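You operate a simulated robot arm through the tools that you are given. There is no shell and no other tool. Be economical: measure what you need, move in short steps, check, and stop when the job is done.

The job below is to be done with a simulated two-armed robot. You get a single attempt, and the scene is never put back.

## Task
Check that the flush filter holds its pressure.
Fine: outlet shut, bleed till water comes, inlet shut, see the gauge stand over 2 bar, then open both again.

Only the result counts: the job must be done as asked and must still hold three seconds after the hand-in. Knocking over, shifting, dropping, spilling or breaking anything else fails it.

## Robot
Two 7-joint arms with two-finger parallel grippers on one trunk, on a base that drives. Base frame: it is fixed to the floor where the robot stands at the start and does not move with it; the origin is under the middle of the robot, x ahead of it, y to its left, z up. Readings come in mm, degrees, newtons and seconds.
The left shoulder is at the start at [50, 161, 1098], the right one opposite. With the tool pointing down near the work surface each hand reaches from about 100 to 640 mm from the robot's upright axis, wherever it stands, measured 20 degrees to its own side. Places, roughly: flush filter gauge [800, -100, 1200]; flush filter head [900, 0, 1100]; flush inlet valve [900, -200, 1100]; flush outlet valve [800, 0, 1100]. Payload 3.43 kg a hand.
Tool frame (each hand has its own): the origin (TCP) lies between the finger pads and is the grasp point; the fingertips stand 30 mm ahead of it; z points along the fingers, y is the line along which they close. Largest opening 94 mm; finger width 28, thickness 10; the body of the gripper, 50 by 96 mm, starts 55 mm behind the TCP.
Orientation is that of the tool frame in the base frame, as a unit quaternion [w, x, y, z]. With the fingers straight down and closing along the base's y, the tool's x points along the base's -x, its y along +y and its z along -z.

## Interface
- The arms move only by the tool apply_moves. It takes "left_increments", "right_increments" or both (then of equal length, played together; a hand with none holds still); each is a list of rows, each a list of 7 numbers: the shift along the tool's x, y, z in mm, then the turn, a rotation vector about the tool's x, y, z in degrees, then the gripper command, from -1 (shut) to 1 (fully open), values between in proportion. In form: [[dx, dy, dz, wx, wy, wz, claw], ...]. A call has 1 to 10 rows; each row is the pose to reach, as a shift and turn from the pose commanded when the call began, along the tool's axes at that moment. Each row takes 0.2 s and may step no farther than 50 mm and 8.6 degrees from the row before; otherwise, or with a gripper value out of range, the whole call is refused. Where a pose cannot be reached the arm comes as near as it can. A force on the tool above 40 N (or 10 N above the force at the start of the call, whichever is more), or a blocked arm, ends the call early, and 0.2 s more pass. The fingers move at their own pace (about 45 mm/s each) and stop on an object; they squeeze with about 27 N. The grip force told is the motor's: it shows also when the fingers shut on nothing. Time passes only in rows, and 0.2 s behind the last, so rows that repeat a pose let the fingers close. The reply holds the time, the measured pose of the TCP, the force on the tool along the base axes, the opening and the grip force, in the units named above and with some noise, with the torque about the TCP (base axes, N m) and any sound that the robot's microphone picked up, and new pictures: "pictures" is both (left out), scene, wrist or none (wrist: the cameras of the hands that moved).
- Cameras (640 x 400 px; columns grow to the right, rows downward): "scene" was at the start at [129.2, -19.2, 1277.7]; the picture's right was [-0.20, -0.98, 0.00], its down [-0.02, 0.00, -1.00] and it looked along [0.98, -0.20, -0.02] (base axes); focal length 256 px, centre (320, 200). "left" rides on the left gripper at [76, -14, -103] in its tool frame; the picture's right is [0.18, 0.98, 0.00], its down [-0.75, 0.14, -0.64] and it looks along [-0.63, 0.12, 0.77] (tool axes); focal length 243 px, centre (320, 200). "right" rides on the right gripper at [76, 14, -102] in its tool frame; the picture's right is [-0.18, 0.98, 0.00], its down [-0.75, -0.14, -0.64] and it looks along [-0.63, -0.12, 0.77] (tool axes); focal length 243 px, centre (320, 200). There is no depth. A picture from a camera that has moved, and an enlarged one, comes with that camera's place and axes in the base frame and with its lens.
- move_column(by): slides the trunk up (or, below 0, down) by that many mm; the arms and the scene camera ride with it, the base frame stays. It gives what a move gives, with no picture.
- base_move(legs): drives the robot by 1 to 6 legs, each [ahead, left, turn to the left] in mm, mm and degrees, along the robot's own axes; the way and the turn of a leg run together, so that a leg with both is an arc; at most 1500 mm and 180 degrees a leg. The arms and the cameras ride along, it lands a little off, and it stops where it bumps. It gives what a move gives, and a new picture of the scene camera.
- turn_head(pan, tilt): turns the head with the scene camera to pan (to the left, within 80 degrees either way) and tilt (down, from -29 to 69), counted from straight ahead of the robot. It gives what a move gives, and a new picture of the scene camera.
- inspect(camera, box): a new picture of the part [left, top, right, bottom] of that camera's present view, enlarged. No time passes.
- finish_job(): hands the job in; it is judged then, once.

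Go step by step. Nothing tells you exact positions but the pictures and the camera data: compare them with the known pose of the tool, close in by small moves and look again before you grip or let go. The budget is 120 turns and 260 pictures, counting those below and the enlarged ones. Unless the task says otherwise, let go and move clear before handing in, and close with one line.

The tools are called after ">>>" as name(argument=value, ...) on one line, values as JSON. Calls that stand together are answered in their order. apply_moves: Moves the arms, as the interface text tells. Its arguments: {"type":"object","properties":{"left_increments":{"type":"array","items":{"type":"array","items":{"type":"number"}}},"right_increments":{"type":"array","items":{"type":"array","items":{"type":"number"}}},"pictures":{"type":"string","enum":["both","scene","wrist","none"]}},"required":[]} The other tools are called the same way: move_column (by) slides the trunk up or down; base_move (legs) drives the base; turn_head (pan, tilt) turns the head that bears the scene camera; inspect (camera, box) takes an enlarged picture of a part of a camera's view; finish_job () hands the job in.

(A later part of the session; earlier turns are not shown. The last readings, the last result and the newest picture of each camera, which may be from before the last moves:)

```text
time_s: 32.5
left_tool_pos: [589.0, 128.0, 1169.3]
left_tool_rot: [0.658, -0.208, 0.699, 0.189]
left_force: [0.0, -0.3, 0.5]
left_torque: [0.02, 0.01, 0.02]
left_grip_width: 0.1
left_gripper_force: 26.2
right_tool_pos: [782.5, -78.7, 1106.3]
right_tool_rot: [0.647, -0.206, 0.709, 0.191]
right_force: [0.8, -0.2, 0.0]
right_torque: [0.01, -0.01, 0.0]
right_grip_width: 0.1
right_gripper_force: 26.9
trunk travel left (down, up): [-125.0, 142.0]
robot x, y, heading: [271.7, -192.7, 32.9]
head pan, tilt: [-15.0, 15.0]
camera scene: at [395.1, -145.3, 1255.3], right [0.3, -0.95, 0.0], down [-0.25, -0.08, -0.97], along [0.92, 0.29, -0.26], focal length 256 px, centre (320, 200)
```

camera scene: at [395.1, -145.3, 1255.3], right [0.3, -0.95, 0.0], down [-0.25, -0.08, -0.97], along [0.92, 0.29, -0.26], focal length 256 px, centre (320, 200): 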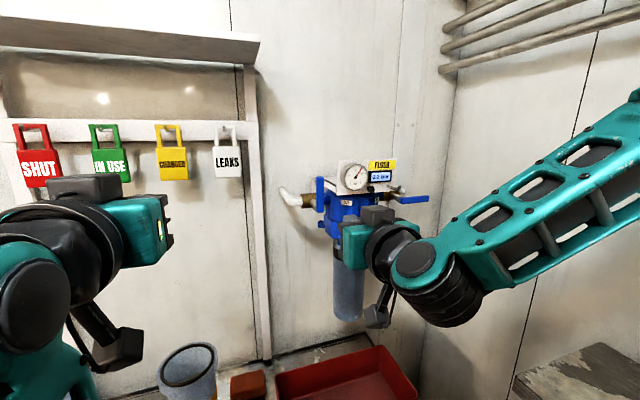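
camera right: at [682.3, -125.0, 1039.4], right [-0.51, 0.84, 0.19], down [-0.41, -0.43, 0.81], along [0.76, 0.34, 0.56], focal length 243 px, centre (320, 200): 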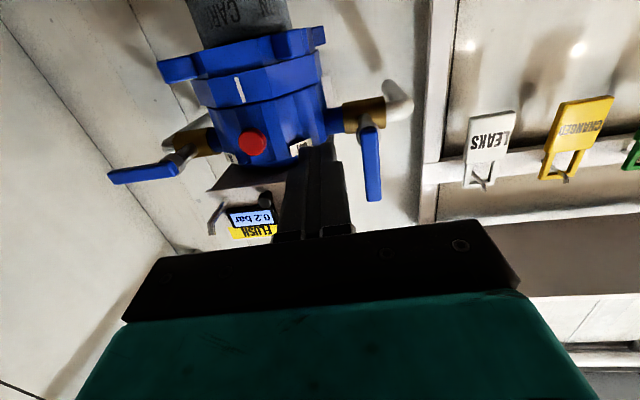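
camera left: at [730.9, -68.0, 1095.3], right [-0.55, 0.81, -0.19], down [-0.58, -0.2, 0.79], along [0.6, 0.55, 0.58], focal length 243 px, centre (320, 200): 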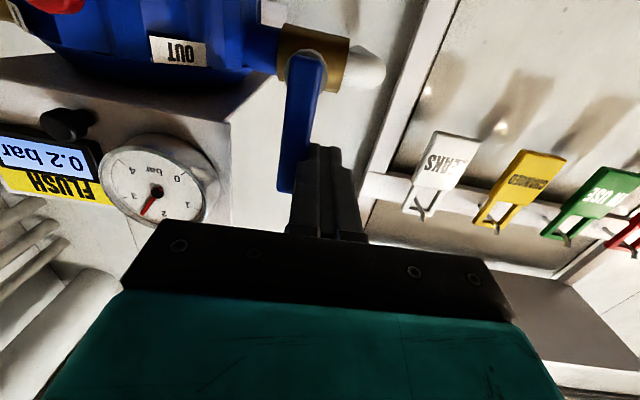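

The right arm cannot reach further across in this posture. I fold it back to its starting pose, then reposition the base with a smaller heading so the filter lies more centrally.

>>> apply_moves(right_increments=[[-10, 0, -20, 0, 8.5, 0, -1], [-25, 0, -38, 0, 17, 0, -1], [-40, 0, -56, 0, 25.5, 0, -1], [-55, 0, -72, 0, 34, 0, -1], [-70, 0, -88, 0, 42.5, 0, -1], [-85, 0, -102, 0, 51, 0, -1], [-100, 0, -115, 0, 59.5, 0, -1], [-115, 0, -125, 0, 68, 0, -1], [-130, 0, -130, 0, 76.5, 0, -1], [-148, 0, -135, 0, 85, 0, -1]], pictures="scene")

>>> turn_head(pan=-60, tilt=20)

```text
time_s: 34.7
left_tool_pos: [589.9, 128.0, 1169.4]
left_tool_rot: [0.658, -0.208, 0.698, 0.19]
left_force: [1.0, 0.1, -0.8]
left_torque: [0.03, 0.0, 0.0]
left_grip_width: 0.0
left_gripper_force: 27.2
right_tool_pos: [682.5, -143.5, 1263.0]
right_tool_rot: [-0.001, -0.282, 0.96, 0.001]
right_force: [-0.6, 0.0, -0.6]
right_torque: [0.0, 0.01, 0.0]
right_grip_width: 0.3
right_gripper_force: 26.4
trunk travel left (down, up): [-125.0, 142.0]
robot x, y, heading: [273.6, -197.4, 32.9]
head pan, tilt: [-15.0, 15.0]
camera scene: at [395.8, -145.0, 1255.1], right [0.31, -0.95, 0.0], down [-0.25, -0.08, -0.97], along [0.92, 0.3, -0.26], focal length 256 px, centre (320, 200)
```

scene: 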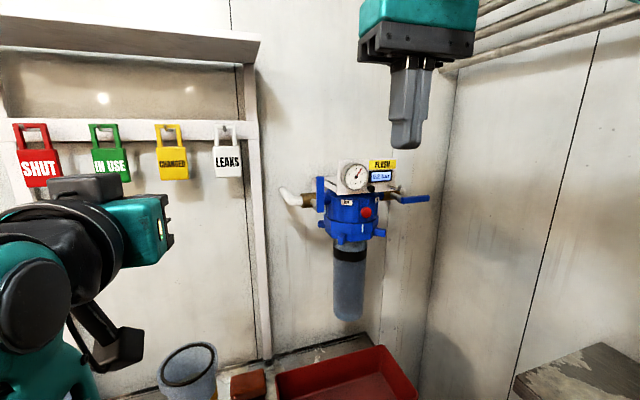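

```text
time_s: 35.8
left_tool_pos: [591.0, 128.4, 1171.2]
left_tool_rot: [0.658, -0.208, 0.698, 0.19]
left_force: [-0.2, 0.6, 0.4]
left_torque: [-0.03, -0.01, 0.01]
left_grip_width: 0.1
left_gripper_force: 26.6
right_tool_pos: [681.4, -145.5, 1264.9]
right_tool_rot: [0.001, -0.282, 0.959, 0.002]
right_force: [-0.3, 0.2, -0.2]
right_torque: [0.03, 0.01, 0.02]
right_grip_width: 0.1
right_gripper_force: 27.5
trunk travel left (down, up): [-125.0, 142.0]
robot x, y, heading: [270.8, -191.8, 32.8]
head pan, tilt: [-60.0, 20.0]
camera scene: at [389.0, -216.3, 1247.1], right [-0.46, -0.89, 0.0], down [-0.3, 0.16, -0.94], along [0.84, -0.43, -0.34], focal length 256 px, centre (320, 200)
```

scene: 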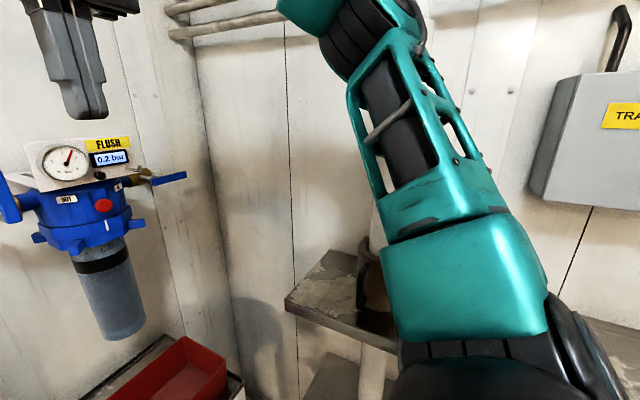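

No contact there. I turn the base right by 22° and edge ahead so both arms can reach with the filter in front.

>>> base_move(legs=[[0, 0, -22], [42, 10, 0]])

>>> turn_head(pan=5, tilt=15)

```text
time_s: 37.9
left_tool_pos: [727.0, 3.1, 1169.7]
left_tool_rot: [0.682, -0.071, 0.725, 0.06]
left_force: [0.3, 0.3, 0.4]
left_torque: [0.0, -0.06, 0.01]
left_grip_width: 0.0
left_gripper_force: 27.2
right_tool_pos: [710.0, -285.7, 1265.5]
right_tool_rot: [0.0, -0.092, 0.996, 0.002]
right_force: [-0.8, -0.5, -0.5]
right_torque: [-0.03, 0.0, -0.02]
right_grip_width: 0.3
right_gripper_force: 27.0
trunk travel left (down, up): [-125.0, 142.0]
robot x, y, heading: [316.0, -176.4, 11.0]
head pan, tilt: [-60.0, 20.0]
camera scene: at [412.3, -241.1, 1247.1], right [-0.76, -0.65, 0.0], down [-0.22, 0.26, -0.94], along [0.61, -0.71, -0.34], focal length 256 px, centre (320, 200)
```

scene: 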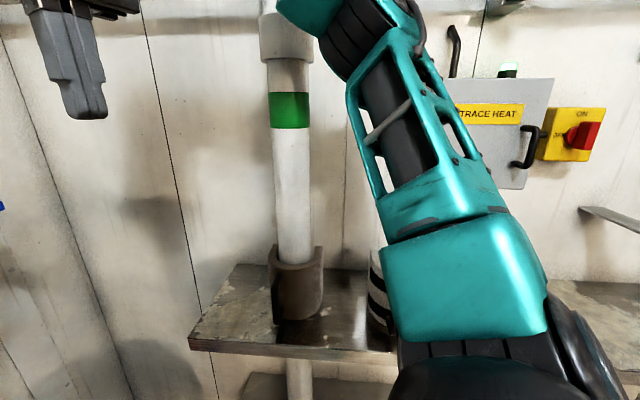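

```text
time_s: 39.2
left_tool_pos: [726.3, 3.5, 1169.9]
left_tool_rot: [0.682, -0.071, 0.725, 0.06]
left_force: [-1.0, -0.3, -0.1]
left_torque: [-0.03, 0.01, 0.02]
left_grip_width: 0.0
left_gripper_force: 26.5
right_tool_pos: [708.9, -285.2, 1265.1]
right_tool_rot: [0.0, -0.092, 0.996, 0.002]
right_force: [-0.5, -0.2, 0.9]
right_torque: [-0.02, -0.03, 0.0]
right_grip_width: 0.1
right_gripper_force: 26.9
trunk travel left (down, up): [-125.0, 142.0]
robot x, y, heading: [313.3, -176.4, 10.7]
head pan, tilt: [5.0, 15.0]
camera scene: at [441.0, -145.6, 1255.3], right [0.27, -0.96, 0.0], down [-0.25, -0.07, -0.97], along [0.93, 0.26, -0.26], focal length 256 px, centre (320, 200)
```

scene: 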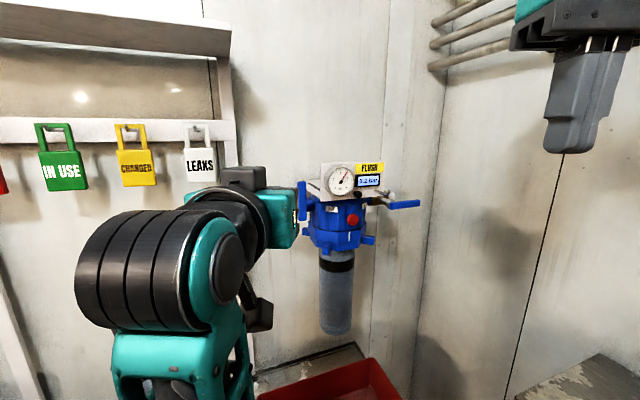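

Pipe and shelf are undisturbed. The left hand now goes down and right to stand before the bleed button.

>>> apply_moves(left_increments=[[10, -25, 0, 0, 0, 0, -1], [25, -50, 0, 0, 0, 0, -1], [45, -80, 0, 0, 0, 0, -1], [64, -100, 10, 0, 0, 0, -1], [70, -114, 25, 0, 0, 0, -1], [70, -114, 55, 0, 0, 0, -1], [70, -114, 70, 0, 0, 0, -1]], pictures="both")

```text
time_s: 40.8
left_tool_pos: [812.0, -98.8, 1094.7]
left_tool_rot: [0.681, -0.07, 0.726, 0.06]
left_force: [0.3, -0.2, 0.6]
left_torque: [0.04, -0.01, -0.02]
left_grip_width: 0.0
left_gripper_force: 27.1
right_tool_pos: [708.3, -283.5, 1265.5]
right_tool_rot: [0.001, -0.092, 0.996, 0.002]
right_force: [1.2, 0.1, -0.2]
right_torque: [0.01, 0.02, 0.0]
right_grip_width: 0.1
right_gripper_force: 26.8
trunk travel left (down, up): [-125.0, 142.0]
robot x, y, heading: [310.0, -176.6, 10.4]
head pan, tilt: [5.0, 15.0]
camera scene: at [441.0, -145.5, 1255.3], right [0.27, -0.96, 0.0], down [-0.25, -0.07, -0.97], along [0.93, 0.26, -0.26], focal length 256 px, centre (320, 200)
camera left: at [710.6, -132.7, 1025.6], right [-0.19, 0.96, -0.19], down [-0.61, 0.04, 0.79], along [0.77, 0.27, 0.58], focal length 243 px, centre (320, 200)
```

scene: 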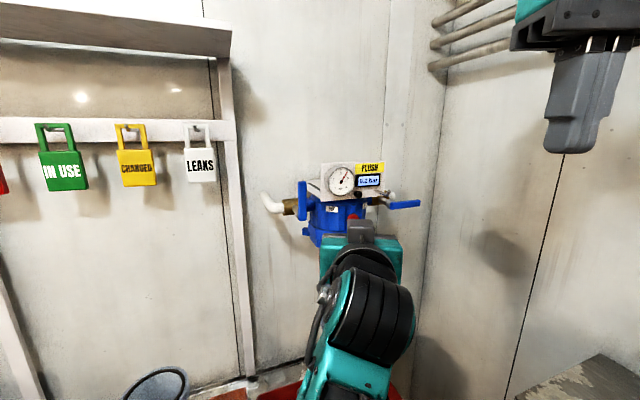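
left: 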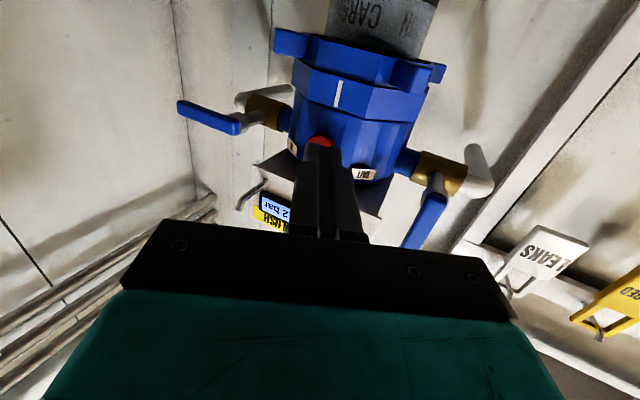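

The fingertip lines up with the red button, 40 mm short and slightly low. I raise it and press in.

>>> apply_moves(left_increments=[[-8, 1, 10, 0, 0, 0, -1], [-9, 1, 25, 0, 0, 0, -1], [-9, 1, 35, 0, 0, 0, -1], [-9, 1, 40, 0, 0, 0, -1], [-9, 1, 44, 0, 0, 0, -1], [-9, 1, 47, 0, 0, 0, -1]], pictures="both")

>>> inspect(camera="left", box=[200, 50, 440, 240])

>>> inspect(camera="scene", box=[290, 150, 430, 240])

```text
time_s: 42.2
left_tool_pos: [850.8, -92.9, 1105.2]
left_tool_rot: [0.683, -0.07, 0.725, 0.059]
left_force: [-23.9, -4.7, -3.6]
left_torque: [-0.07, 0.2, 0.27]
left_grip_width: 0.1
left_gripper_force: 27.1
right_tool_pos: [703.0, -286.7, 1266.5]
right_tool_rot: [0.002, -0.093, 0.996, 0.002]
right_force: [0.2, -0.3, 0.3]
right_torque: [0.0, -0.02, 0.01]
right_grip_width: 0.2
right_gripper_force: 27.4
trunk travel left (down, up): [-125.0, 142.0]
robot x, y, heading: [306.8, -175.1, 10.6]
head pan, tilt: [5.0, 15.0]
heard: click
stopped in row 6 (left hand): the force on the tool passed its limit at 42 N (the readings are from after the stop); the commanded pose is now the measured one
camera scene: at [435.8, -146.8, 1255.9], right [0.27, -0.96, 0.0], down [-0.24, -0.07, -0.97], along [0.93, 0.26, -0.25], focal length 256 px, centre (320, 200)
camera left: at [748.4, -126.5, 1035.8], right [-0.19, 0.96, -0.19], down [-0.61, 0.04, 0.79], along [0.77, 0.27, 0.58], focal length 243 px, centre (320, 200)
```

scene: 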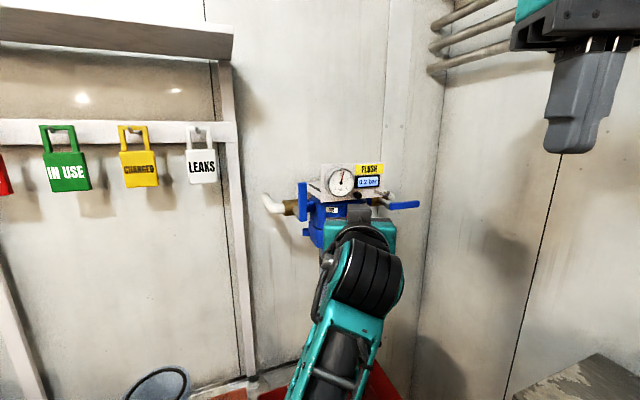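
left: 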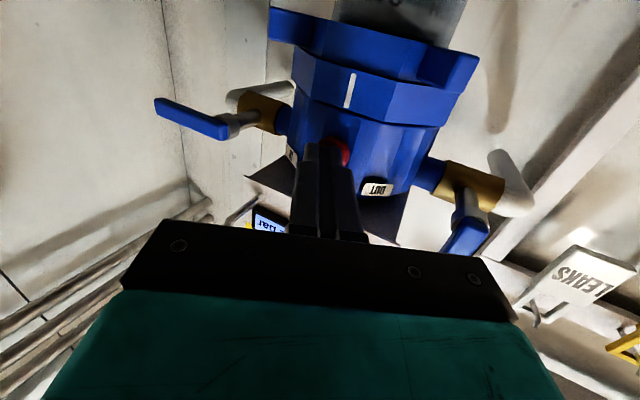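

```text
2.11 times, centred on (320, 145) of left
camera zoom: at [748.4, -126.5, 1035.8], right [-0.19, 0.96, -0.19], down [-0.61, 0.04, 0.79], along [0.77, 0.27, 0.58], focal length 511 px, centre (320, 316)
```

zoom: 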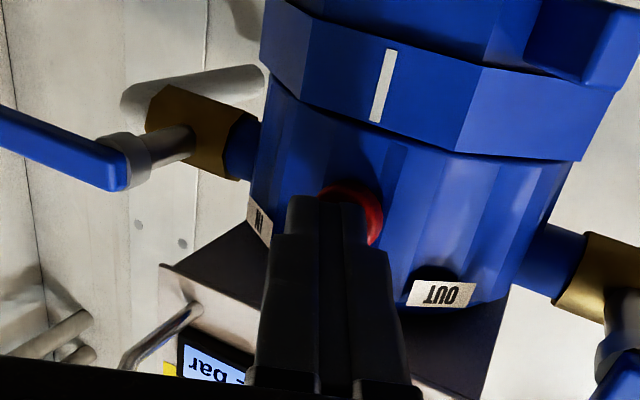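

```text
4.44 times, centred on (360, 195) of scene
camera zoom: at [435.8, -146.8, 1255.9], right [0.27, -0.96, 0.0], down [-0.24, -0.07, -0.97], along [0.93, 0.26, -0.25], focal length 1137 px, centre (142, 222)
```

zoom: 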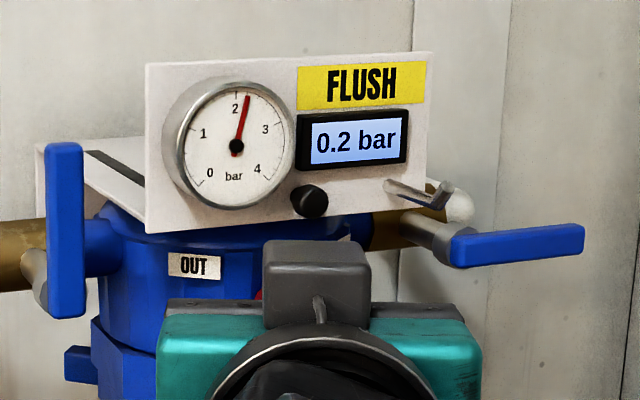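

A click was heard and the gauge dips to about 2.3: the bleed is open. I hold it and watch for water.

>>> apply_moves(left_increments=[[0, 0, 1, 0, 0, 0, -1], [0, 0, 1, 0, 0, 0, -1], [0, 0, 1, 0, 0, 0, -1], [0, 0, 1, 0, 0, 0, -1], [0, 0, 1, 0, 0, 0, -1]], pictures="wrist")

>>> inspect(camera="scene", box=[290, 150, 430, 240])

>>> inspect(camera="left", box=[200, 50, 440, 240])

```text
time_s: 43.4
left_tool_pos: [853.0, -93.0, 1106.0]
left_tool_rot: [0.684, -0.068, 0.724, 0.059]
left_force: [-23.5, -15.4, 1.5]
left_torque: [-0.02, -0.02, -0.08]
left_grip_width: 0.0
left_gripper_force: 27.2
right_tool_pos: [703.8, -288.8, 1265.8]
right_tool_rot: [0.002, -0.092, 0.996, 0.003]
right_force: [-0.7, -0.8, -0.5]
right_torque: [-0.03, 0.01, -0.04]
right_grip_width: 0.2
right_gripper_force: 26.8
trunk travel left (down, up): [-125.0, 142.0]
robot x, y, heading: [312.7, -178.6, 10.4]
head pan, tilt: [5.0, 15.0]
camera left: at [751.3, -127.0, 1035.6], right [-0.19, 0.96, -0.19], down [-0.61, 0.04, 0.79], along [0.77, 0.26, 0.58], focal length 243 px, centre (320, 200)
```

left: 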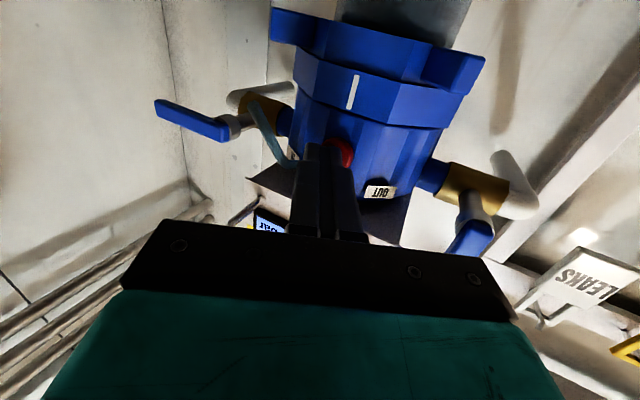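

```text
4.44 times, centred on (360, 195) of scene
camera zoom: at [437.3, -147.6, 1255.8], right [0.27, -0.96, 0.0], down [-0.25, -0.07, -0.97], along [0.93, 0.26, -0.26], focal length 1137 px, centre (142, 222)
```

zoom: 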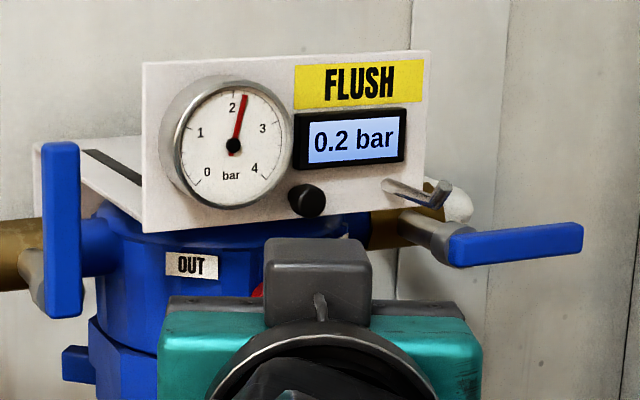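

```text
2.11 times, centred on (320, 145) of left
camera zoom: at [751.3, -127.0, 1035.6], right [-0.19, 0.96, -0.19], down [-0.61, 0.04, 0.79], along [0.77, 0.26, 0.58], focal length 511 px, centre (320, 316)
```

zoom: 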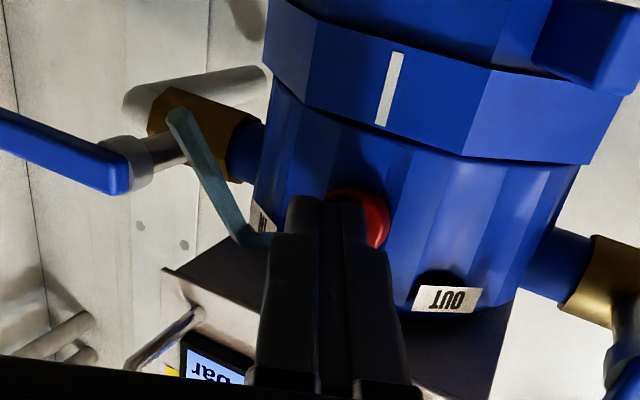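

A water stream has appeared: bleeding done. I release the button and draw back.

>>> apply_moves(left_increments=[[0, 0, -10, 0, 0, 0, -1], [0, 0, -30, 0, 0, 0, -1], [0, 0, -60, 0, 0, 0, -1], [0, 0, -60, 0, 0, 0, -1], [0, 0, -60, 0, 0, 0, -1]], pictures="wrist")

>>> inspect(camera="scene", box=[290, 150, 430, 240])

```text
time_s: 44.6
left_tool_pos: [798.7, -99.2, 1105.8]
left_tool_rot: [0.681, -0.071, 0.726, 0.06]
left_force: [-0.1, -1.7, -0.3]
left_torque: [0.01, 0.01, 0.03]
left_grip_width: 0.0
left_gripper_force: 27.1
right_tool_pos: [708.7, -285.3, 1264.2]
right_tool_rot: [0.0, -0.092, 0.996, 0.001]
right_force: [-0.7, -0.4, -0.1]
right_torque: [-0.01, 0.0, 0.0]
right_grip_width: 0.0
right_gripper_force: 27.0
trunk travel left (down, up): [-125.0, 142.0]
robot x, y, heading: [306.9, -178.7, 10.6]
head pan, tilt: [5.0, 15.0]
camera left: at [695.5, -133.8, 1037.5], right [-0.19, 0.96, -0.19], down [-0.61, 0.04, 0.79], along [0.77, 0.27, 0.58], focal length 243 px, centre (320, 200)
```

left: 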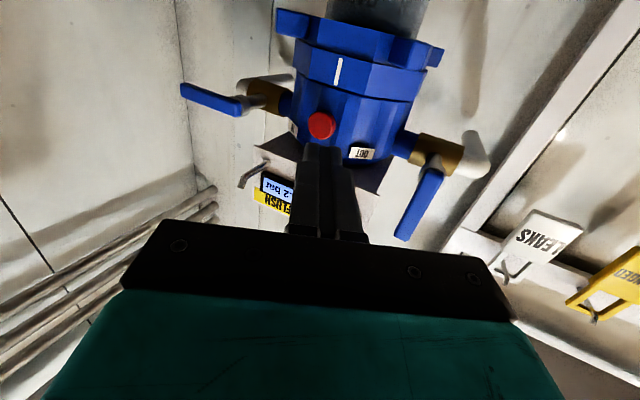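

```text
4.44 times, centred on (360, 195) of scene
camera zoom: at [440.4, -145.5, 1255.3], right [0.27, -0.96, 0.0], down [-0.25, -0.07, -0.97], along [0.93, 0.26, -0.26], focal length 1137 px, centre (142, 222)
```

zoom: 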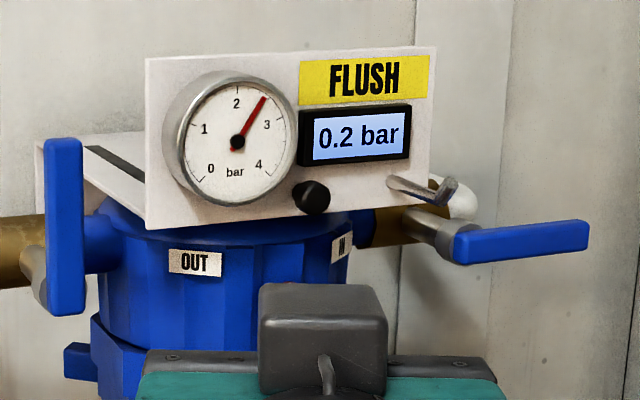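

Gauge is back at 2.6 bar and the stream stopped. Now the left hand withdraws and the right hand swings up to pointing ahead for the inlet lever.

>>> apply_moves(left_increments=[[0, 0, -30, 0, 0, 0, -1], [-10, 20, -60, 0, 0, 0, -1], [-25, 50, -80, 0, 0, 0, -1], [-40, 85, -90, 0, 0, 0, -1], [-55, 120, -90, 0, 0, 0, -1], [-65, 150, -90, 0, 0, 0, -1]], pictures="none")

>>> apply_moves(right_increments=[[-11, 3, 11, 0, -8.5, 0, -1], [-22, 6, 22, 0, -17, 0, -1], [-33, 9, 33, 0, -25.5, 0, -1], [-44, 12, 44, 0, -34, 0, -1], [-55, 15, 55, 0, -42.5, 0, -1], [-66, 18, 66, 0, -51, 0, -1], [-77, 21, 77, 0, -59.5, 0, -1], [-88, 24, 88, 0, -68, 0, -1], [-99, 27, 99, 0, -76.5, 0, -1], [-108, 30, 110, 0, -85, 0, -1]])

```text
time_s: 46.0
left_tool_pos: [698.6, 29.4, 1177.3]
left_tool_rot: [0.678, -0.07, 0.728, 0.067]
left_force: [-0.6, 0.9, 0.5]
left_torque: [0.02, 0.03, 0.04]
left_grip_width: 0.0
left_gripper_force: 27.1
left hand out of reach, approached as far as the arm can: row 6
right_tool_pos: [708.8, -285.4, 1264.5]
right_tool_rot: [0.001, -0.093, 0.996, 0.002]
right_force: [0.7, -0.2, -0.6]
right_torque: [0.0, 0.01, -0.05]
right_grip_width: 0.1
right_gripper_force: 27.5
trunk travel left (down, up): [-125.0, 142.0]
robot x, y, heading: [313.2, -177.3, 10.7]
head pan, tilt: [5.0, 15.0]
```

```text
time_s: 48.2
left_tool_pos: [698.3, 30.3, 1178.8]
left_tool_rot: [0.68, -0.071, 0.727, 0.067]
left_force: [-0.1, 0.0, 0.6]
left_torque: [-0.03, 0.0, 0.01]
left_grip_width: 0.0
left_gripper_force: 27.5
right_tool_pos: [809.7, -234.8, 1155.5]
right_tool_rot: [0.673, -0.067, 0.734, 0.064]
right_force: [0.4, 0.1, 1.3]
right_torque: [-0.02, 0.02, -0.04]
right_grip_width: 0.0
right_gripper_force: 27.0
trunk travel left (down, up): [-125.0, 142.0]
robot x, y, heading: [312.5, -176.0, 10.7]
head pan, tilt: [5.0, 15.0]
camera scene: at [440.9, -145.5, 1255.2], right [0.27, -0.96, 0.0], down [-0.25, -0.07, -0.97], along [0.93, 0.26, -0.26], focal length 256 px, centre (320, 200)
camera right: at [700.5, -242.2, 1088.2], right [-0.17, 0.97, 0.19], down [-0.54, -0.25, 0.81], along [0.83, 0.03, 0.56], focal length 243 px, centre (320, 200)
```

scene: 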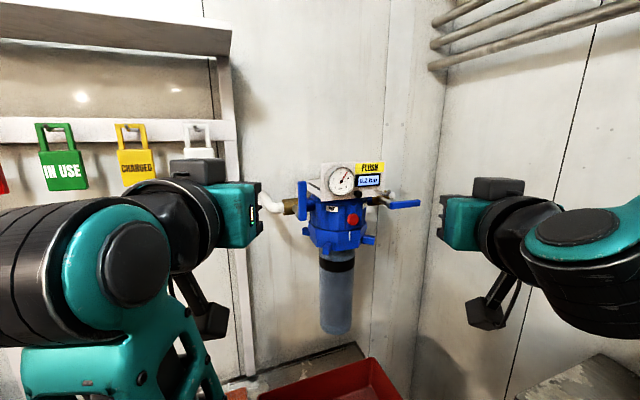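
right: 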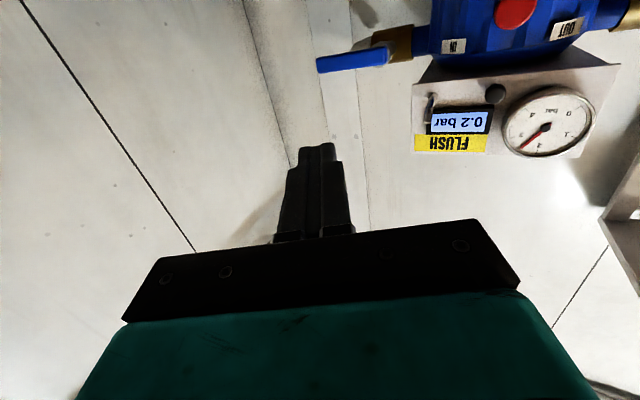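

Now yaw this hand about 22° to the left, square to the lever, while closing in.

>>> apply_moves(right_increments=[[0, -5, 15, -6, 0, 0, -1], [0, -10, 35, -12, 0, 0, -1], [0, -14, 55, -18, 0, 0, -1], [0, -17, 75, -22, 0, 0, -1], [0, -17, 90, -22, 0, 0, -1]])

```text
time_s: 49.4
left_tool_pos: [684.2, 30.8, 1183.2]
left_tool_rot: [0.686, -0.07, 0.722, 0.064]
left_force: [0.7, 0.2, 0.7]
left_torque: [-0.01, 0.0, 0.0]
left_grip_width: 0.0
left_gripper_force: 26.9
right_tool_pos: [886.4, -235.6, 1157.9]
right_tool_rot: [0.654, -0.197, 0.702, 0.202]
right_force: [-0.8, 0.7, -0.7]
right_torque: [0.0, 0.03, 0.0]
right_grip_width: 0.2
right_gripper_force: 27.1
trunk travel left (down, up): [-125.0, 142.0]
robot x, y, heading: [309.5, -178.5, 10.6]
head pan, tilt: [5.0, 15.0]
camera scene: at [426.3, -145.1, 1256.9], right [0.27, -0.96, 0.0], down [-0.24, -0.07, -0.97], along [0.93, 0.26, -0.25], focal length 256 px, centre (320, 200)
camera right: at [787.2, -280.9, 1089.3], right [-0.52, 0.83, 0.21], down [-0.41, -0.46, 0.79], along [0.75, 0.32, 0.58], focal length 243 px, centre (320, 200)
```

scene: 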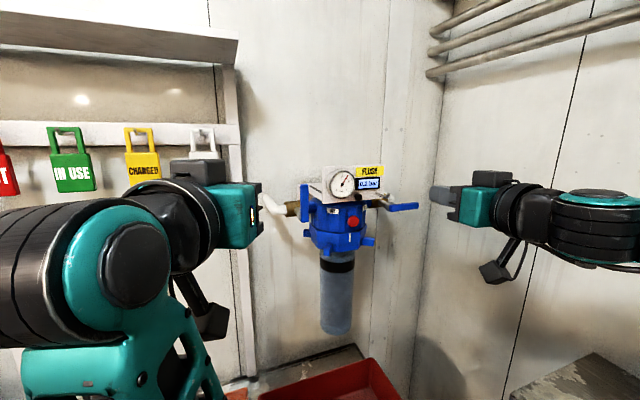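
right: 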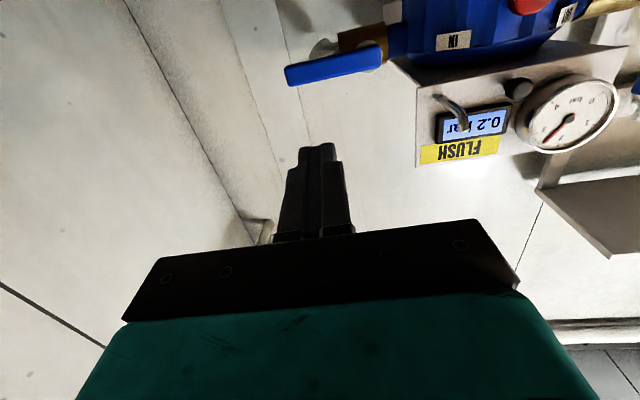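

The trunk tips back slightly: the right arm touches something again. I look at the right side.

>>> turn_head(pan=-50, tilt=10)

```text
time_s: 50.6
left_tool_pos: [683.5, 30.6, 1185.1]
left_tool_rot: [0.686, -0.071, 0.721, 0.066]
left_force: [0.0, 0.5, 0.0]
left_torque: [0.02, 0.01, -0.02]
left_grip_width: 0.0
left_gripper_force: 27.1
right_tool_pos: [884.8, -234.9, 1156.6]
right_tool_rot: [0.654, -0.196, 0.703, 0.202]
right_force: [-0.5, 0.3, 1.0]
right_torque: [-0.01, 0.04, -0.01]
right_grip_width: 0.2
right_gripper_force: 27.1
trunk travel left (down, up): [-125.0, 142.0]
robot x, y, heading: [309.6, -171.3, 10.7]
head pan, tilt: [-50.0, 10.0]
camera scene: at [407.0, -230.1, 1265.0], right [-0.63, -0.77, -0.01], down [-0.12, 0.11, -0.99], along [0.76, -0.62, -0.16], focal length 256 px, centre (320, 200)
```

scene: 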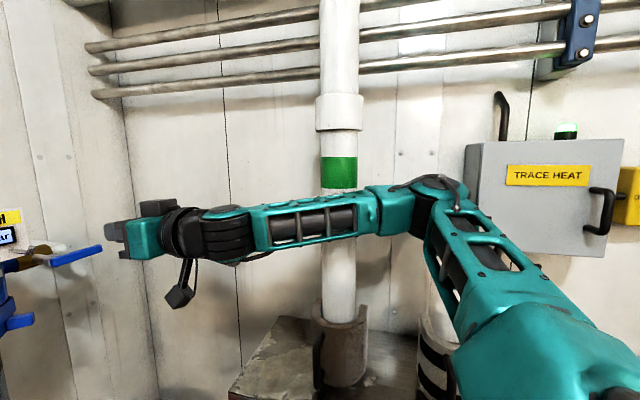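

The right forearm leans on the pipe, so this arm is unsuitable for the inlet; I withdraw it the way it came and will use the left arm.

>>> apply_moves(right_increments=[[0, 8, -12, 0, 0, 0, -1], [0, 18, -28, 6, 0, 0, -1], [0, 30, -46, 12, 0, 0, -1], [0, 38, -58, 18, 0, 0, -1], [0, 42, -66, 22, 0, 0, -1]], pictures="scene")

>>> apply_moves(right_increments=[[-10, 0, -10, 0, 8.5, 0, -1], [-22, 0, -22, 0, 17, 0, -1], [-33, 0, -36, 0, 25.5, 0, -1], [-44, 0, -50, 0, 34, 0, -1], [-55, 0, -64, 0, 42.5, 0, -1], [-66, 0, -78, 0, 51, 0, -1], [-77, 0, -90, 0, 59.5, 0, -1], [-88, 0, -100, 0, 68, 0, -1], [-99, 0, -108, 0, 76.5, 0, -1], [-110, 0, -115, 0, 85, 0, -1]], pictures="scene")

```text
time_s: 51.8
left_tool_pos: [697.5, 29.8, 1179.3]
left_tool_rot: [0.68, -0.071, 0.727, 0.067]
left_force: [-0.3, -0.2, 0.3]
left_torque: [-0.02, -0.03, 0.0]
left_grip_width: 0.1
left_gripper_force: 27.5
right_tool_pos: [822.2, -236.4, 1153.2]
right_tool_rot: [0.674, -0.066, 0.733, 0.063]
right_force: [-0.6, 0.1, 0.0]
right_torque: [0.01, -0.02, 0.02]
right_grip_width: 0.0
right_gripper_force: 26.9
trunk travel left (down, up): [-125.0, 142.0]
robot x, y, heading: [312.7, -178.1, 10.6]
head pan, tilt: [-50.0, 10.0]
camera scene: at [422.3, -229.5, 1263.4], right [-0.63, -0.77, 0.0], down [-0.13, 0.11, -0.98], along [0.76, -0.62, -0.17], focal length 256 px, centre (320, 200)
```

scene: 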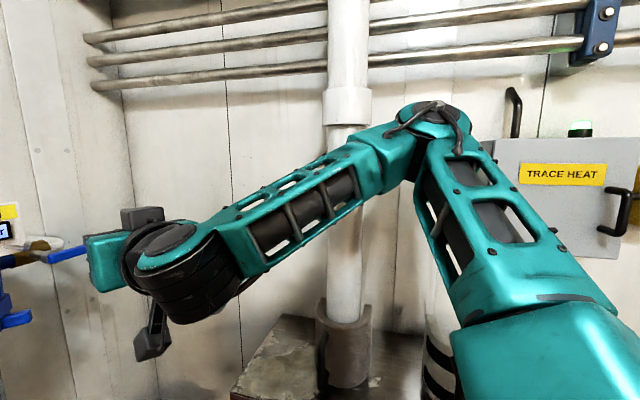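

```text
time_s: 54.0
left_tool_pos: [697.1, 29.5, 1179.0]
left_tool_rot: [0.681, -0.07, 0.726, 0.066]
left_force: [0.3, -0.3, 0.7]
left_torque: [-0.01, -0.01, 0.0]
left_grip_width: 0.0
left_gripper_force: 27.0
right_tool_pos: [708.1, -276.1, 1255.5]
right_tool_rot: [0.001, -0.092, 0.996, 0.003]
right_force: [0.0, -1.2, -0.9]
right_torque: [-0.01, -0.02, 0.01]
right_grip_width: 0.1
right_gripper_force: 26.9
right hand out of reach, approached as far as the arm can: row 9, 10
trunk travel left (down, up): [-125.0, 142.0]
robot x, y, heading: [311.0, -175.7, 10.4]
head pan, tilt: [-50.0, 10.0]
camera scene: at [421.9, -229.7, 1263.5], right [-0.63, -0.77, 0.0], down [-0.13, 0.11, -0.98], along [0.76, -0.62, -0.17], focal length 256 px, centre (320, 200)
```

scene: 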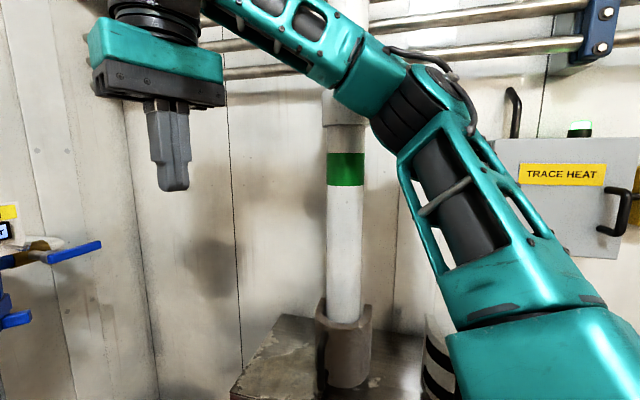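

Pipe still straight. The left hand now crosses in front of the filter to the inlet lever's side, well back from it.

>>> apply_moves(left_increments=[[2, -45, 0, 0, 0, 0, -1], [4, -90, 0, 0, 0, 0, -1], [6, -135, 5, 0, 0, 0, -1], [8, -180, 10, 0, 0, 0, -1], [9, -225, 20, -3, 0, 0, -1], [10, -266, 40, -6, 0, 0, -1], [14, -269, 75, -8, 0, 0, -1], [16, -269, 110, -8, 0, 0, -1], [18, -269, 140, -8, 0, 0, -1]], pictures="wrist")

>>> turn_head(pan=5, tilt=15)

```text
time_s: 56.0
left_tool_pos: [880.8, -210.7, 1153.9]
left_tool_rot: [0.675, -0.117, 0.721, 0.109]
left_force: [0.7, 0.1, 0.3]
left_torque: [0.01, -0.02, 0.02]
left_grip_width: 0.0
left_gripper_force: 27.1
right_tool_pos: [709.5, -276.6, 1255.4]
right_tool_rot: [0.001, -0.092, 0.996, 0.003]
right_force: [-1.0, -0.2, 0.1]
right_torque: [0.0, 0.03, 0.02]
right_grip_width: 0.0
right_gripper_force: 27.1
trunk travel left (down, up): [-125.0, 142.0]
robot x, y, heading: [312.0, -177.1, 10.4]
head pan, tilt: [-50.0, 10.0]
camera left: at [783.4, -259.0, 1085.0], right [-0.32, 0.93, -0.19], down [-0.61, -0.05, 0.79], along [0.73, 0.37, 0.58], focal length 243 px, centre (320, 200)
```

left: 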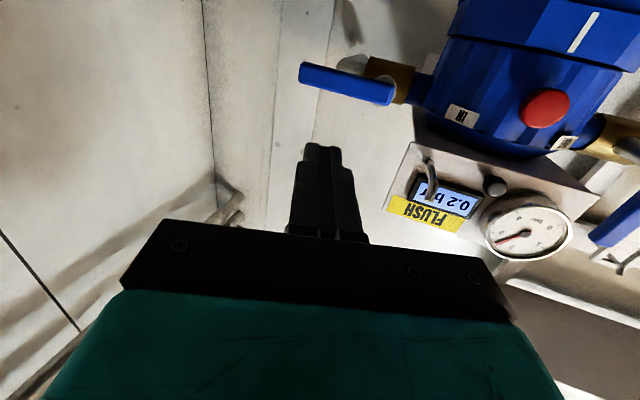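

```text
time_s: 57.3
left_tool_pos: [880.1, -212.9, 1153.7]
left_tool_rot: [0.675, -0.119, 0.72, 0.111]
left_force: [-0.5, 0.1, -0.3]
left_torque: [0.03, 0.0, 0.02]
left_grip_width: 0.2
left_gripper_force: 26.8
right_tool_pos: [711.0, -276.8, 1255.7]
right_tool_rot: [0.0, -0.093, 0.996, 0.003]
right_force: [-0.6, -0.1, -0.2]
right_torque: [0.02, 0.02, 0.01]
right_grip_width: 0.0
right_gripper_force: 27.0
trunk travel left (down, up): [-125.0, 142.0]
robot x, y, heading: [311.8, -177.1, 10.6]
head pan, tilt: [5.0, 15.0]
camera scene: at [440.5, -145.6, 1255.3], right [0.27, -0.96, 0.0], down [-0.25, -0.07, -0.97], along [0.93, 0.26, -0.26], focal length 256 px, centre (320, 200)
```

scene: 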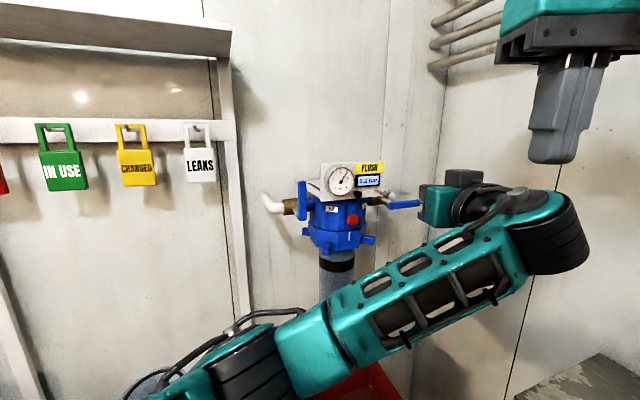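

The left arm reaches. I advance the fingertips over the inlet lever's tip.

>>> apply_moves(left_increments=[[0, -6, 25, 0, 0, 0, -1], [0, -10, 50, 0, 0, 0, -1], [0, -10, 66, 0, 0, 0, -1], [0, -10, 74, 0, 0, 0, -1]], pictures="wrist")

>>> inspect(camera="scene", box=[310, 150, 470, 250])

```text
time_s: 58.3
left_tool_pos: [953.7, -196.8, 1151.6]
left_tool_rot: [0.675, -0.118, 0.72, 0.109]
left_force: [0.5, 0.0, -1.0]
left_torque: [0.0, -0.01, -0.02]
left_grip_width: 0.0
left_gripper_force: 26.8
right_tool_pos: [710.8, -276.0, 1254.6]
right_tool_rot: [0.0, -0.092, 0.996, 0.003]
right_force: [0.6, -0.6, -0.1]
right_torque: [0.02, 0.03, 0.0]
right_grip_width: 0.0
right_gripper_force: 27.0
trunk travel left (down, up): [-125.0, 142.0]
robot x, y, heading: [311.0, -174.1, 10.6]
head pan, tilt: [5.0, 15.0]
camera left: at [857.9, -243.7, 1082.4], right [-0.32, 0.93, -0.19], down [-0.61, -0.05, 0.79], along [0.73, 0.37, 0.58], focal length 243 px, centre (320, 200)
```

left: 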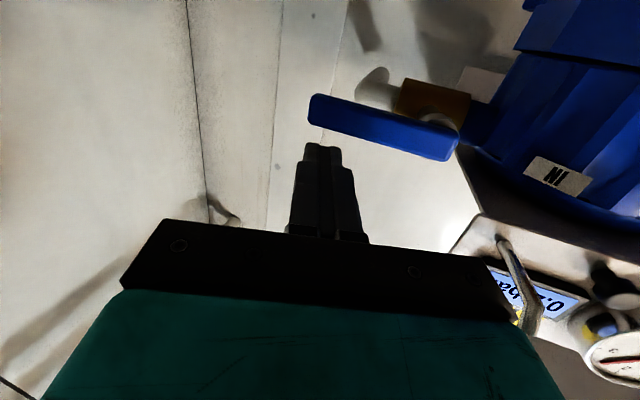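

```text
4.00 times, centred on (390, 200) of scene
camera zoom: at [440.5, -145.5, 1255.3], right [0.27, -0.96, 0.0], down [-0.25, -0.07, -0.97], along [0.93, 0.26, -0.26], focal length 1023 px, centre (40, 200)
```

zoom: 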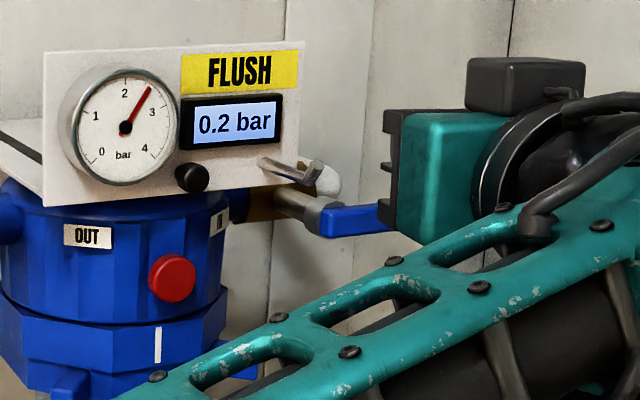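

The finger sits over the lever's tip. I press down to test.

>>> apply_moves(left_increments=[[8, 0, 0.5, 0, 0, 0, -1], [16, 0, 1, 0, 0, 0, -1], [22, 0, 1, 0, 0, 0, -1], [28, 0, 1.5, 0, 0, 0, -1], [34, 0, 2, 0, 0, 0, -1]], pictures="wrist")

```text
time_s: 59.2
left_tool_pos: [951.9, -195.4, 1136.4]
left_tool_rot: [0.685, -0.118, 0.711, 0.11]
left_force: [-0.2, 0.1, 6.7]
left_torque: [0.03, -0.09, 0.12]
left_grip_width: 0.0
left_gripper_force: 26.6
right_tool_pos: [711.0, -276.4, 1256.2]
right_tool_rot: [0.001, -0.092, 0.996, 0.003]
right_force: [0.9, 0.6, 0.0]
right_torque: [-0.01, 0.0, 0.03]
right_grip_width: 0.1
right_gripper_force: 27.0
trunk travel left (down, up): [-125.0, 142.0]
robot x, y, heading: [312.6, -177.0, 10.8]
head pan, tilt: [5.0, 15.0]
stopped in row 4 (left hand): the force on the tool passed its limit at 45 N (the readings are from after the stop); the commanded pose is now the measured one
camera left: at [857.5, -243.4, 1064.9], right [-0.32, 0.93, -0.19], down [-0.63, -0.06, 0.78], along [0.71, 0.36, 0.6], focal length 243 px, centre (320, 200)
```

left: 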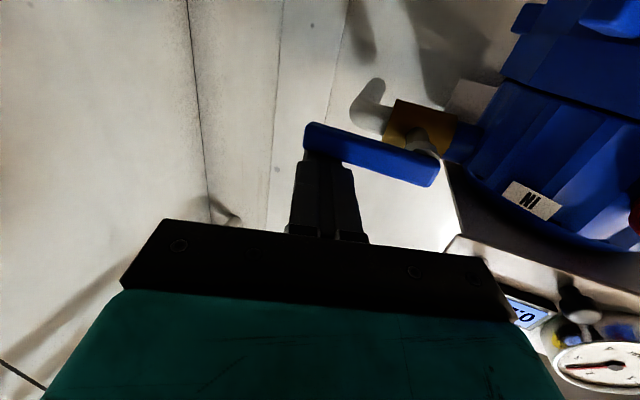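

This lever also turns only upward. I go round below it and square the hand up to the wall to clear the panel hook.

>>> apply_moves(left_increments=[[-8, 0, 0, 0, 0, 0, -1], [-8, -4, -38, 0, 0, 0, -1], [28, -8, -40, -6, 0, 0, -1], [64, -10, -38, -12, 0, 0, -1], [64, -10.5, -30, -14, 0, 0, -1], [64, -10.5, 3, -14, 0, 0, -1]], pictures="wrist")

>>> inspect(camera="scene", box=[310, 150, 470, 250])

```text
time_s: 60.6
left_tool_pos: [945.1, -161.0, 1065.0]
left_tool_rot: [0.663, -0.2, 0.695, 0.195]
left_force: [0.3, 0.8, 0.1]
left_torque: [-0.03, -0.01, -0.03]
left_grip_width: 0.1
left_gripper_force: 27.0
left hand out of reach, approached as far as the arm can: row 4, 5, 6
right_tool_pos: [712.4, -273.5, 1255.0]
right_tool_rot: [0.0, -0.092, 0.996, 0.002]
right_force: [0.1, -0.1, -0.4]
right_torque: [-0.08, 0.06, 0.02]
right_grip_width: 0.0
right_gripper_force: 26.9
trunk travel left (down, up): [-125.0, 142.0]
robot x, y, heading: [314.2, -175.2, 10.7]
head pan, tilt: [5.0, 15.0]
camera left: at [864.0, -229.5, 992.8], right [-0.53, 0.83, -0.18], down [-0.59, -0.21, 0.78], along [0.61, 0.52, 0.6], focal length 243 px, centre (320, 200)
```

left: 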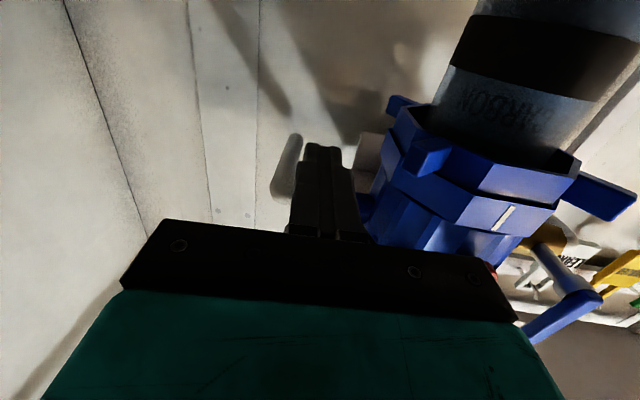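

```text
4.00 times, centred on (390, 200) of scene
camera zoom: at [442.5, -144.3, 1254.9], right [0.27, -0.96, 0.0], down [-0.25, -0.07, -0.97], along [0.93, 0.26, -0.26], focal length 1023 px, centre (40, 200)
```

zoom: 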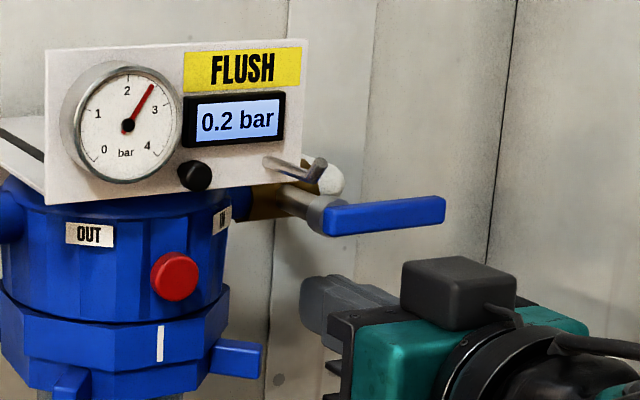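

The yawed hand fell short of reach and drifted left under the pivot. I back it off and move the base 60 mm right.

>>> apply_moves(left_increments=[[0, 0, -30, 0, 0, 0, -1], [0, 0, -60, 0, 0, 0, -1], [0, 0, -90, 6, 0, 0, -1], [0, 0, -110, 12, 0, 0, -1]], pictures="wrist")

>>> base_move(legs=[[0, -60, 0]])

```text
time_s: 61.6
left_tool_pos: [851.8, -219.5, 1072.4]
left_tool_rot: [0.681, -0.129, 0.711, 0.121]
left_force: [0.2, -0.1, 0.0]
left_torque: [0.0, 0.0, 0.01]
left_grip_width: 0.0
left_gripper_force: 26.7
right_tool_pos: [709.1, -276.1, 1256.2]
right_tool_rot: [0.0, -0.091, 0.996, 0.002]
right_force: [0.8, 0.2, -0.2]
right_torque: [-0.03, 0.0, -0.02]
right_grip_width: 0.0
right_gripper_force: 26.6
trunk travel left (down, up): [-125.0, 142.0]
robot x, y, heading: [311.3, -172.0, 10.6]
head pan, tilt: [5.0, 15.0]
camera left: at [757.7, -270.7, 1000.1], right [-0.35, 0.92, -0.19], down [-0.62, -0.08, 0.78], along [0.7, 0.39, 0.6], focal length 243 px, centre (320, 200)
```

left: 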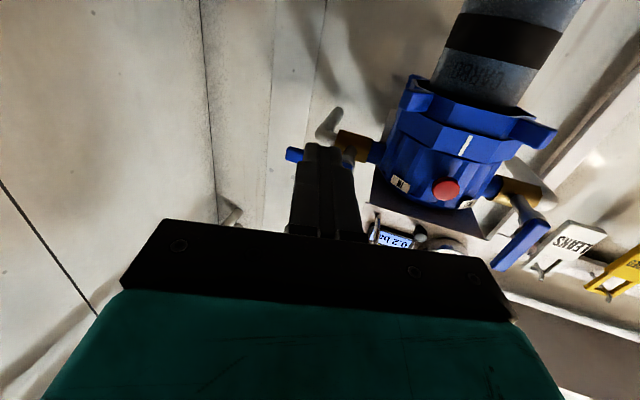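

```text
time_s: 62.8
left_tool_pos: [863.4, -277.7, 1069.7]
left_tool_rot: [0.681, -0.13, 0.71, 0.123]
left_force: [-0.1, -0.2, -0.1]
left_torque: [0.0, -0.01, 0.01]
left_grip_width: 0.0
left_gripper_force: 27.4
right_tool_pos: [720.6, -333.5, 1255.1]
right_tool_rot: [0.001, -0.093, 0.996, 0.003]
right_force: [0.2, -0.1, 0.0]
right_torque: [0.03, 0.01, 0.01]
right_grip_width: 0.0
right_gripper_force: 27.5
trunk travel left (down, up): [-125.0, 142.0]
robot x, y, heading: [323.0, -236.4, 10.5]
head pan, tilt: [5.0, 15.0]
camera scene: at [451.7, -203.6, 1255.3], right [0.27, -0.96, 0.0], down [-0.25, -0.07, -0.97], along [0.93, 0.26, -0.26], focal length 256 px, centre (320, 200)
```

scene: 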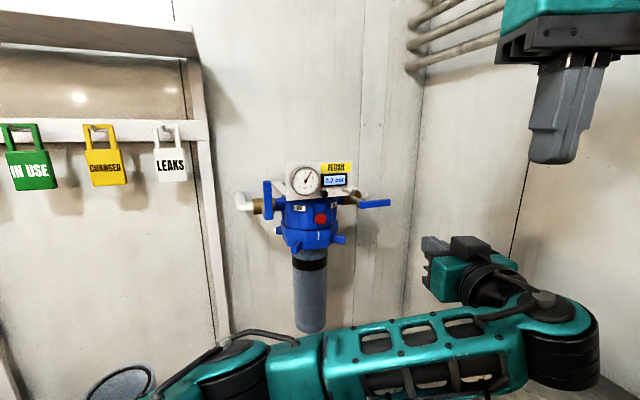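

Base moved. Now back toward the underside of the lever tip, squared to it.

>>> apply_moves(left_increments=[[0, 15, 15, -4, 0, 0, -1], [0, 30, 30, -8, 0, 0, -1], [0, 35, 50, -12, 0, 0, -1], [-3, 35.5, 80, -12, 0, 0, -1]], pictures="wrist")

>>> inspect(camera="scene", box=[280, 150, 440, 250])

```text
time_s: 63.8
left_tool_pos: [927.1, -215.9, 1067.9]
left_tool_rot: [0.664, -0.199, 0.694, 0.195]
left_force: [-0.3, 0.1, 0.0]
left_torque: [-0.04, 0.01, 0.01]
left_grip_width: 0.0
left_gripper_force: 27.1
right_tool_pos: [722.1, -333.1, 1256.1]
right_tool_rot: [0.001, -0.093, 0.996, 0.003]
right_force: [-0.6, -0.1, 0.9]
right_torque: [0.0, -0.01, 0.06]
right_grip_width: 0.0
right_gripper_force: 26.6
trunk travel left (down, up): [-125.0, 142.0]
robot x, y, heading: [321.7, -232.3, 10.9]
head pan, tilt: [5.0, 15.0]
camera left: at [844.2, -284.2, 997.4], right [-0.54, 0.83, -0.18], down [-0.59, -0.21, 0.78], along [0.61, 0.52, 0.6], focal length 243 px, centre (320, 200)
```

left: 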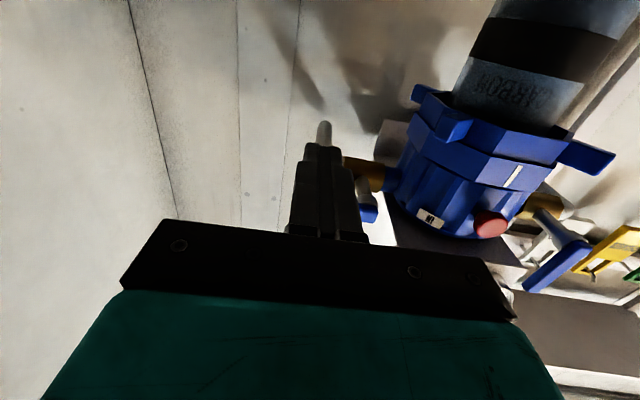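

```text
4.00 times, centred on (360, 200) of scene
camera zoom: at [451.8, -203.2, 1255.2], right [0.27, -0.96, 0.0], down [-0.25, -0.07, -0.97], along [0.93, 0.26, -0.26], focal length 1023 px, centre (160, 200)
```

zoom: 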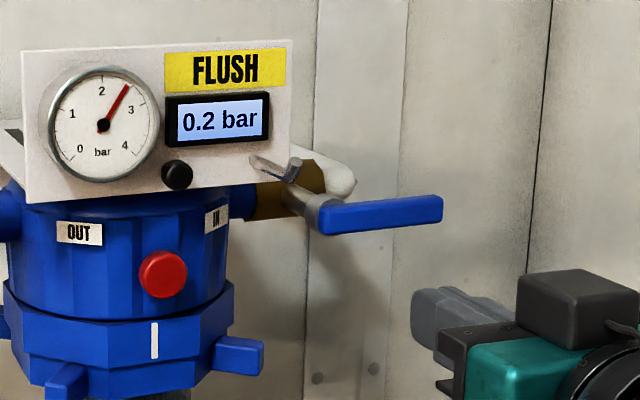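

>>> apply_moves(left_increments=[[0, -4, 16, 0, 0, 0, -1], [0, -7, 34, 0, 0, 0, -1], [-10, -7, 34, 0, 0, 0, -1], [-20, -7, 34, 0, 0, 0, -1], [-30, -8, 33, 0, 0, 0, -1], [-40, -9, 32, 0, 0, 0, -1]], pictures="wrist")

>>> inspect(camera="scene", box=[280, 150, 440, 250])

```text
time_s: 65.2
left_tool_pos: [959.5, -206.0, 1109.8]
left_tool_rot: [0.664, -0.199, 0.693, 0.196]
left_force: [-0.2, 1.4, -2.4]
left_torque: [-0.05, 0.02, 0.01]
left_grip_width: 0.0
left_gripper_force: 26.9
right_tool_pos: [722.5, -332.1, 1256.0]
right_tool_rot: [0.001, -0.093, 0.996, 0.002]
right_force: [-0.2, -0.7, 1.0]
right_torque: [0.01, 0.0, -0.02]
right_grip_width: 0.0
right_gripper_force: 27.3
trunk travel left (down, up): [-125.0, 142.0]
robot x, y, heading: [320.2, -235.7, 10.5]
head pan, tilt: [5.0, 15.0]
camera left: at [878.0, -274.1, 1037.3], right [-0.53, 0.83, -0.18], down [-0.59, -0.21, 0.78], along [0.61, 0.52, 0.6], focal length 243 px, centre (320, 200)
```

left: 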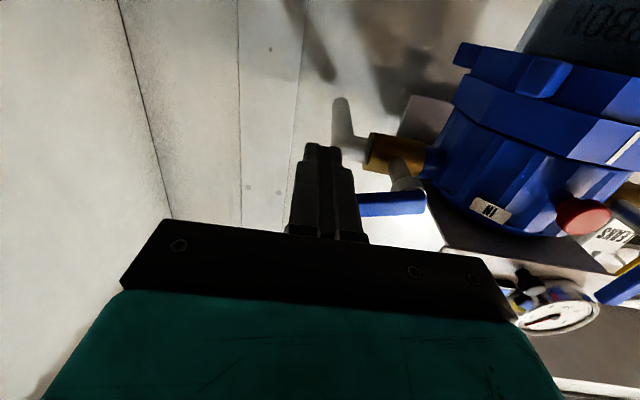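

```text
4.00 times, centred on (360, 200) of scene
camera zoom: at [451.7, -203.1, 1255.2], right [0.27, -0.96, 0.0], down [-0.25, -0.07, -0.97], along [0.93, 0.26, -0.26], focal length 1023 px, centre (160, 200)
```

zoom: 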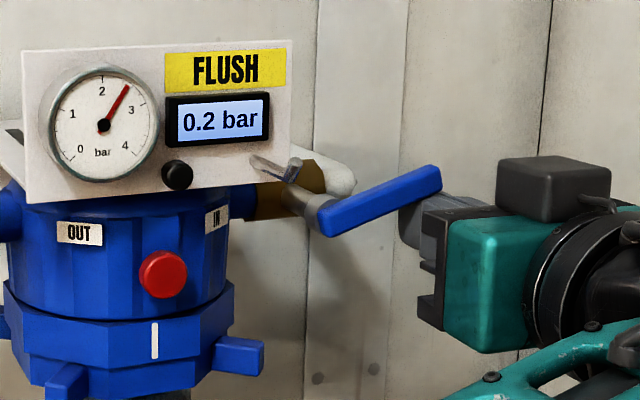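

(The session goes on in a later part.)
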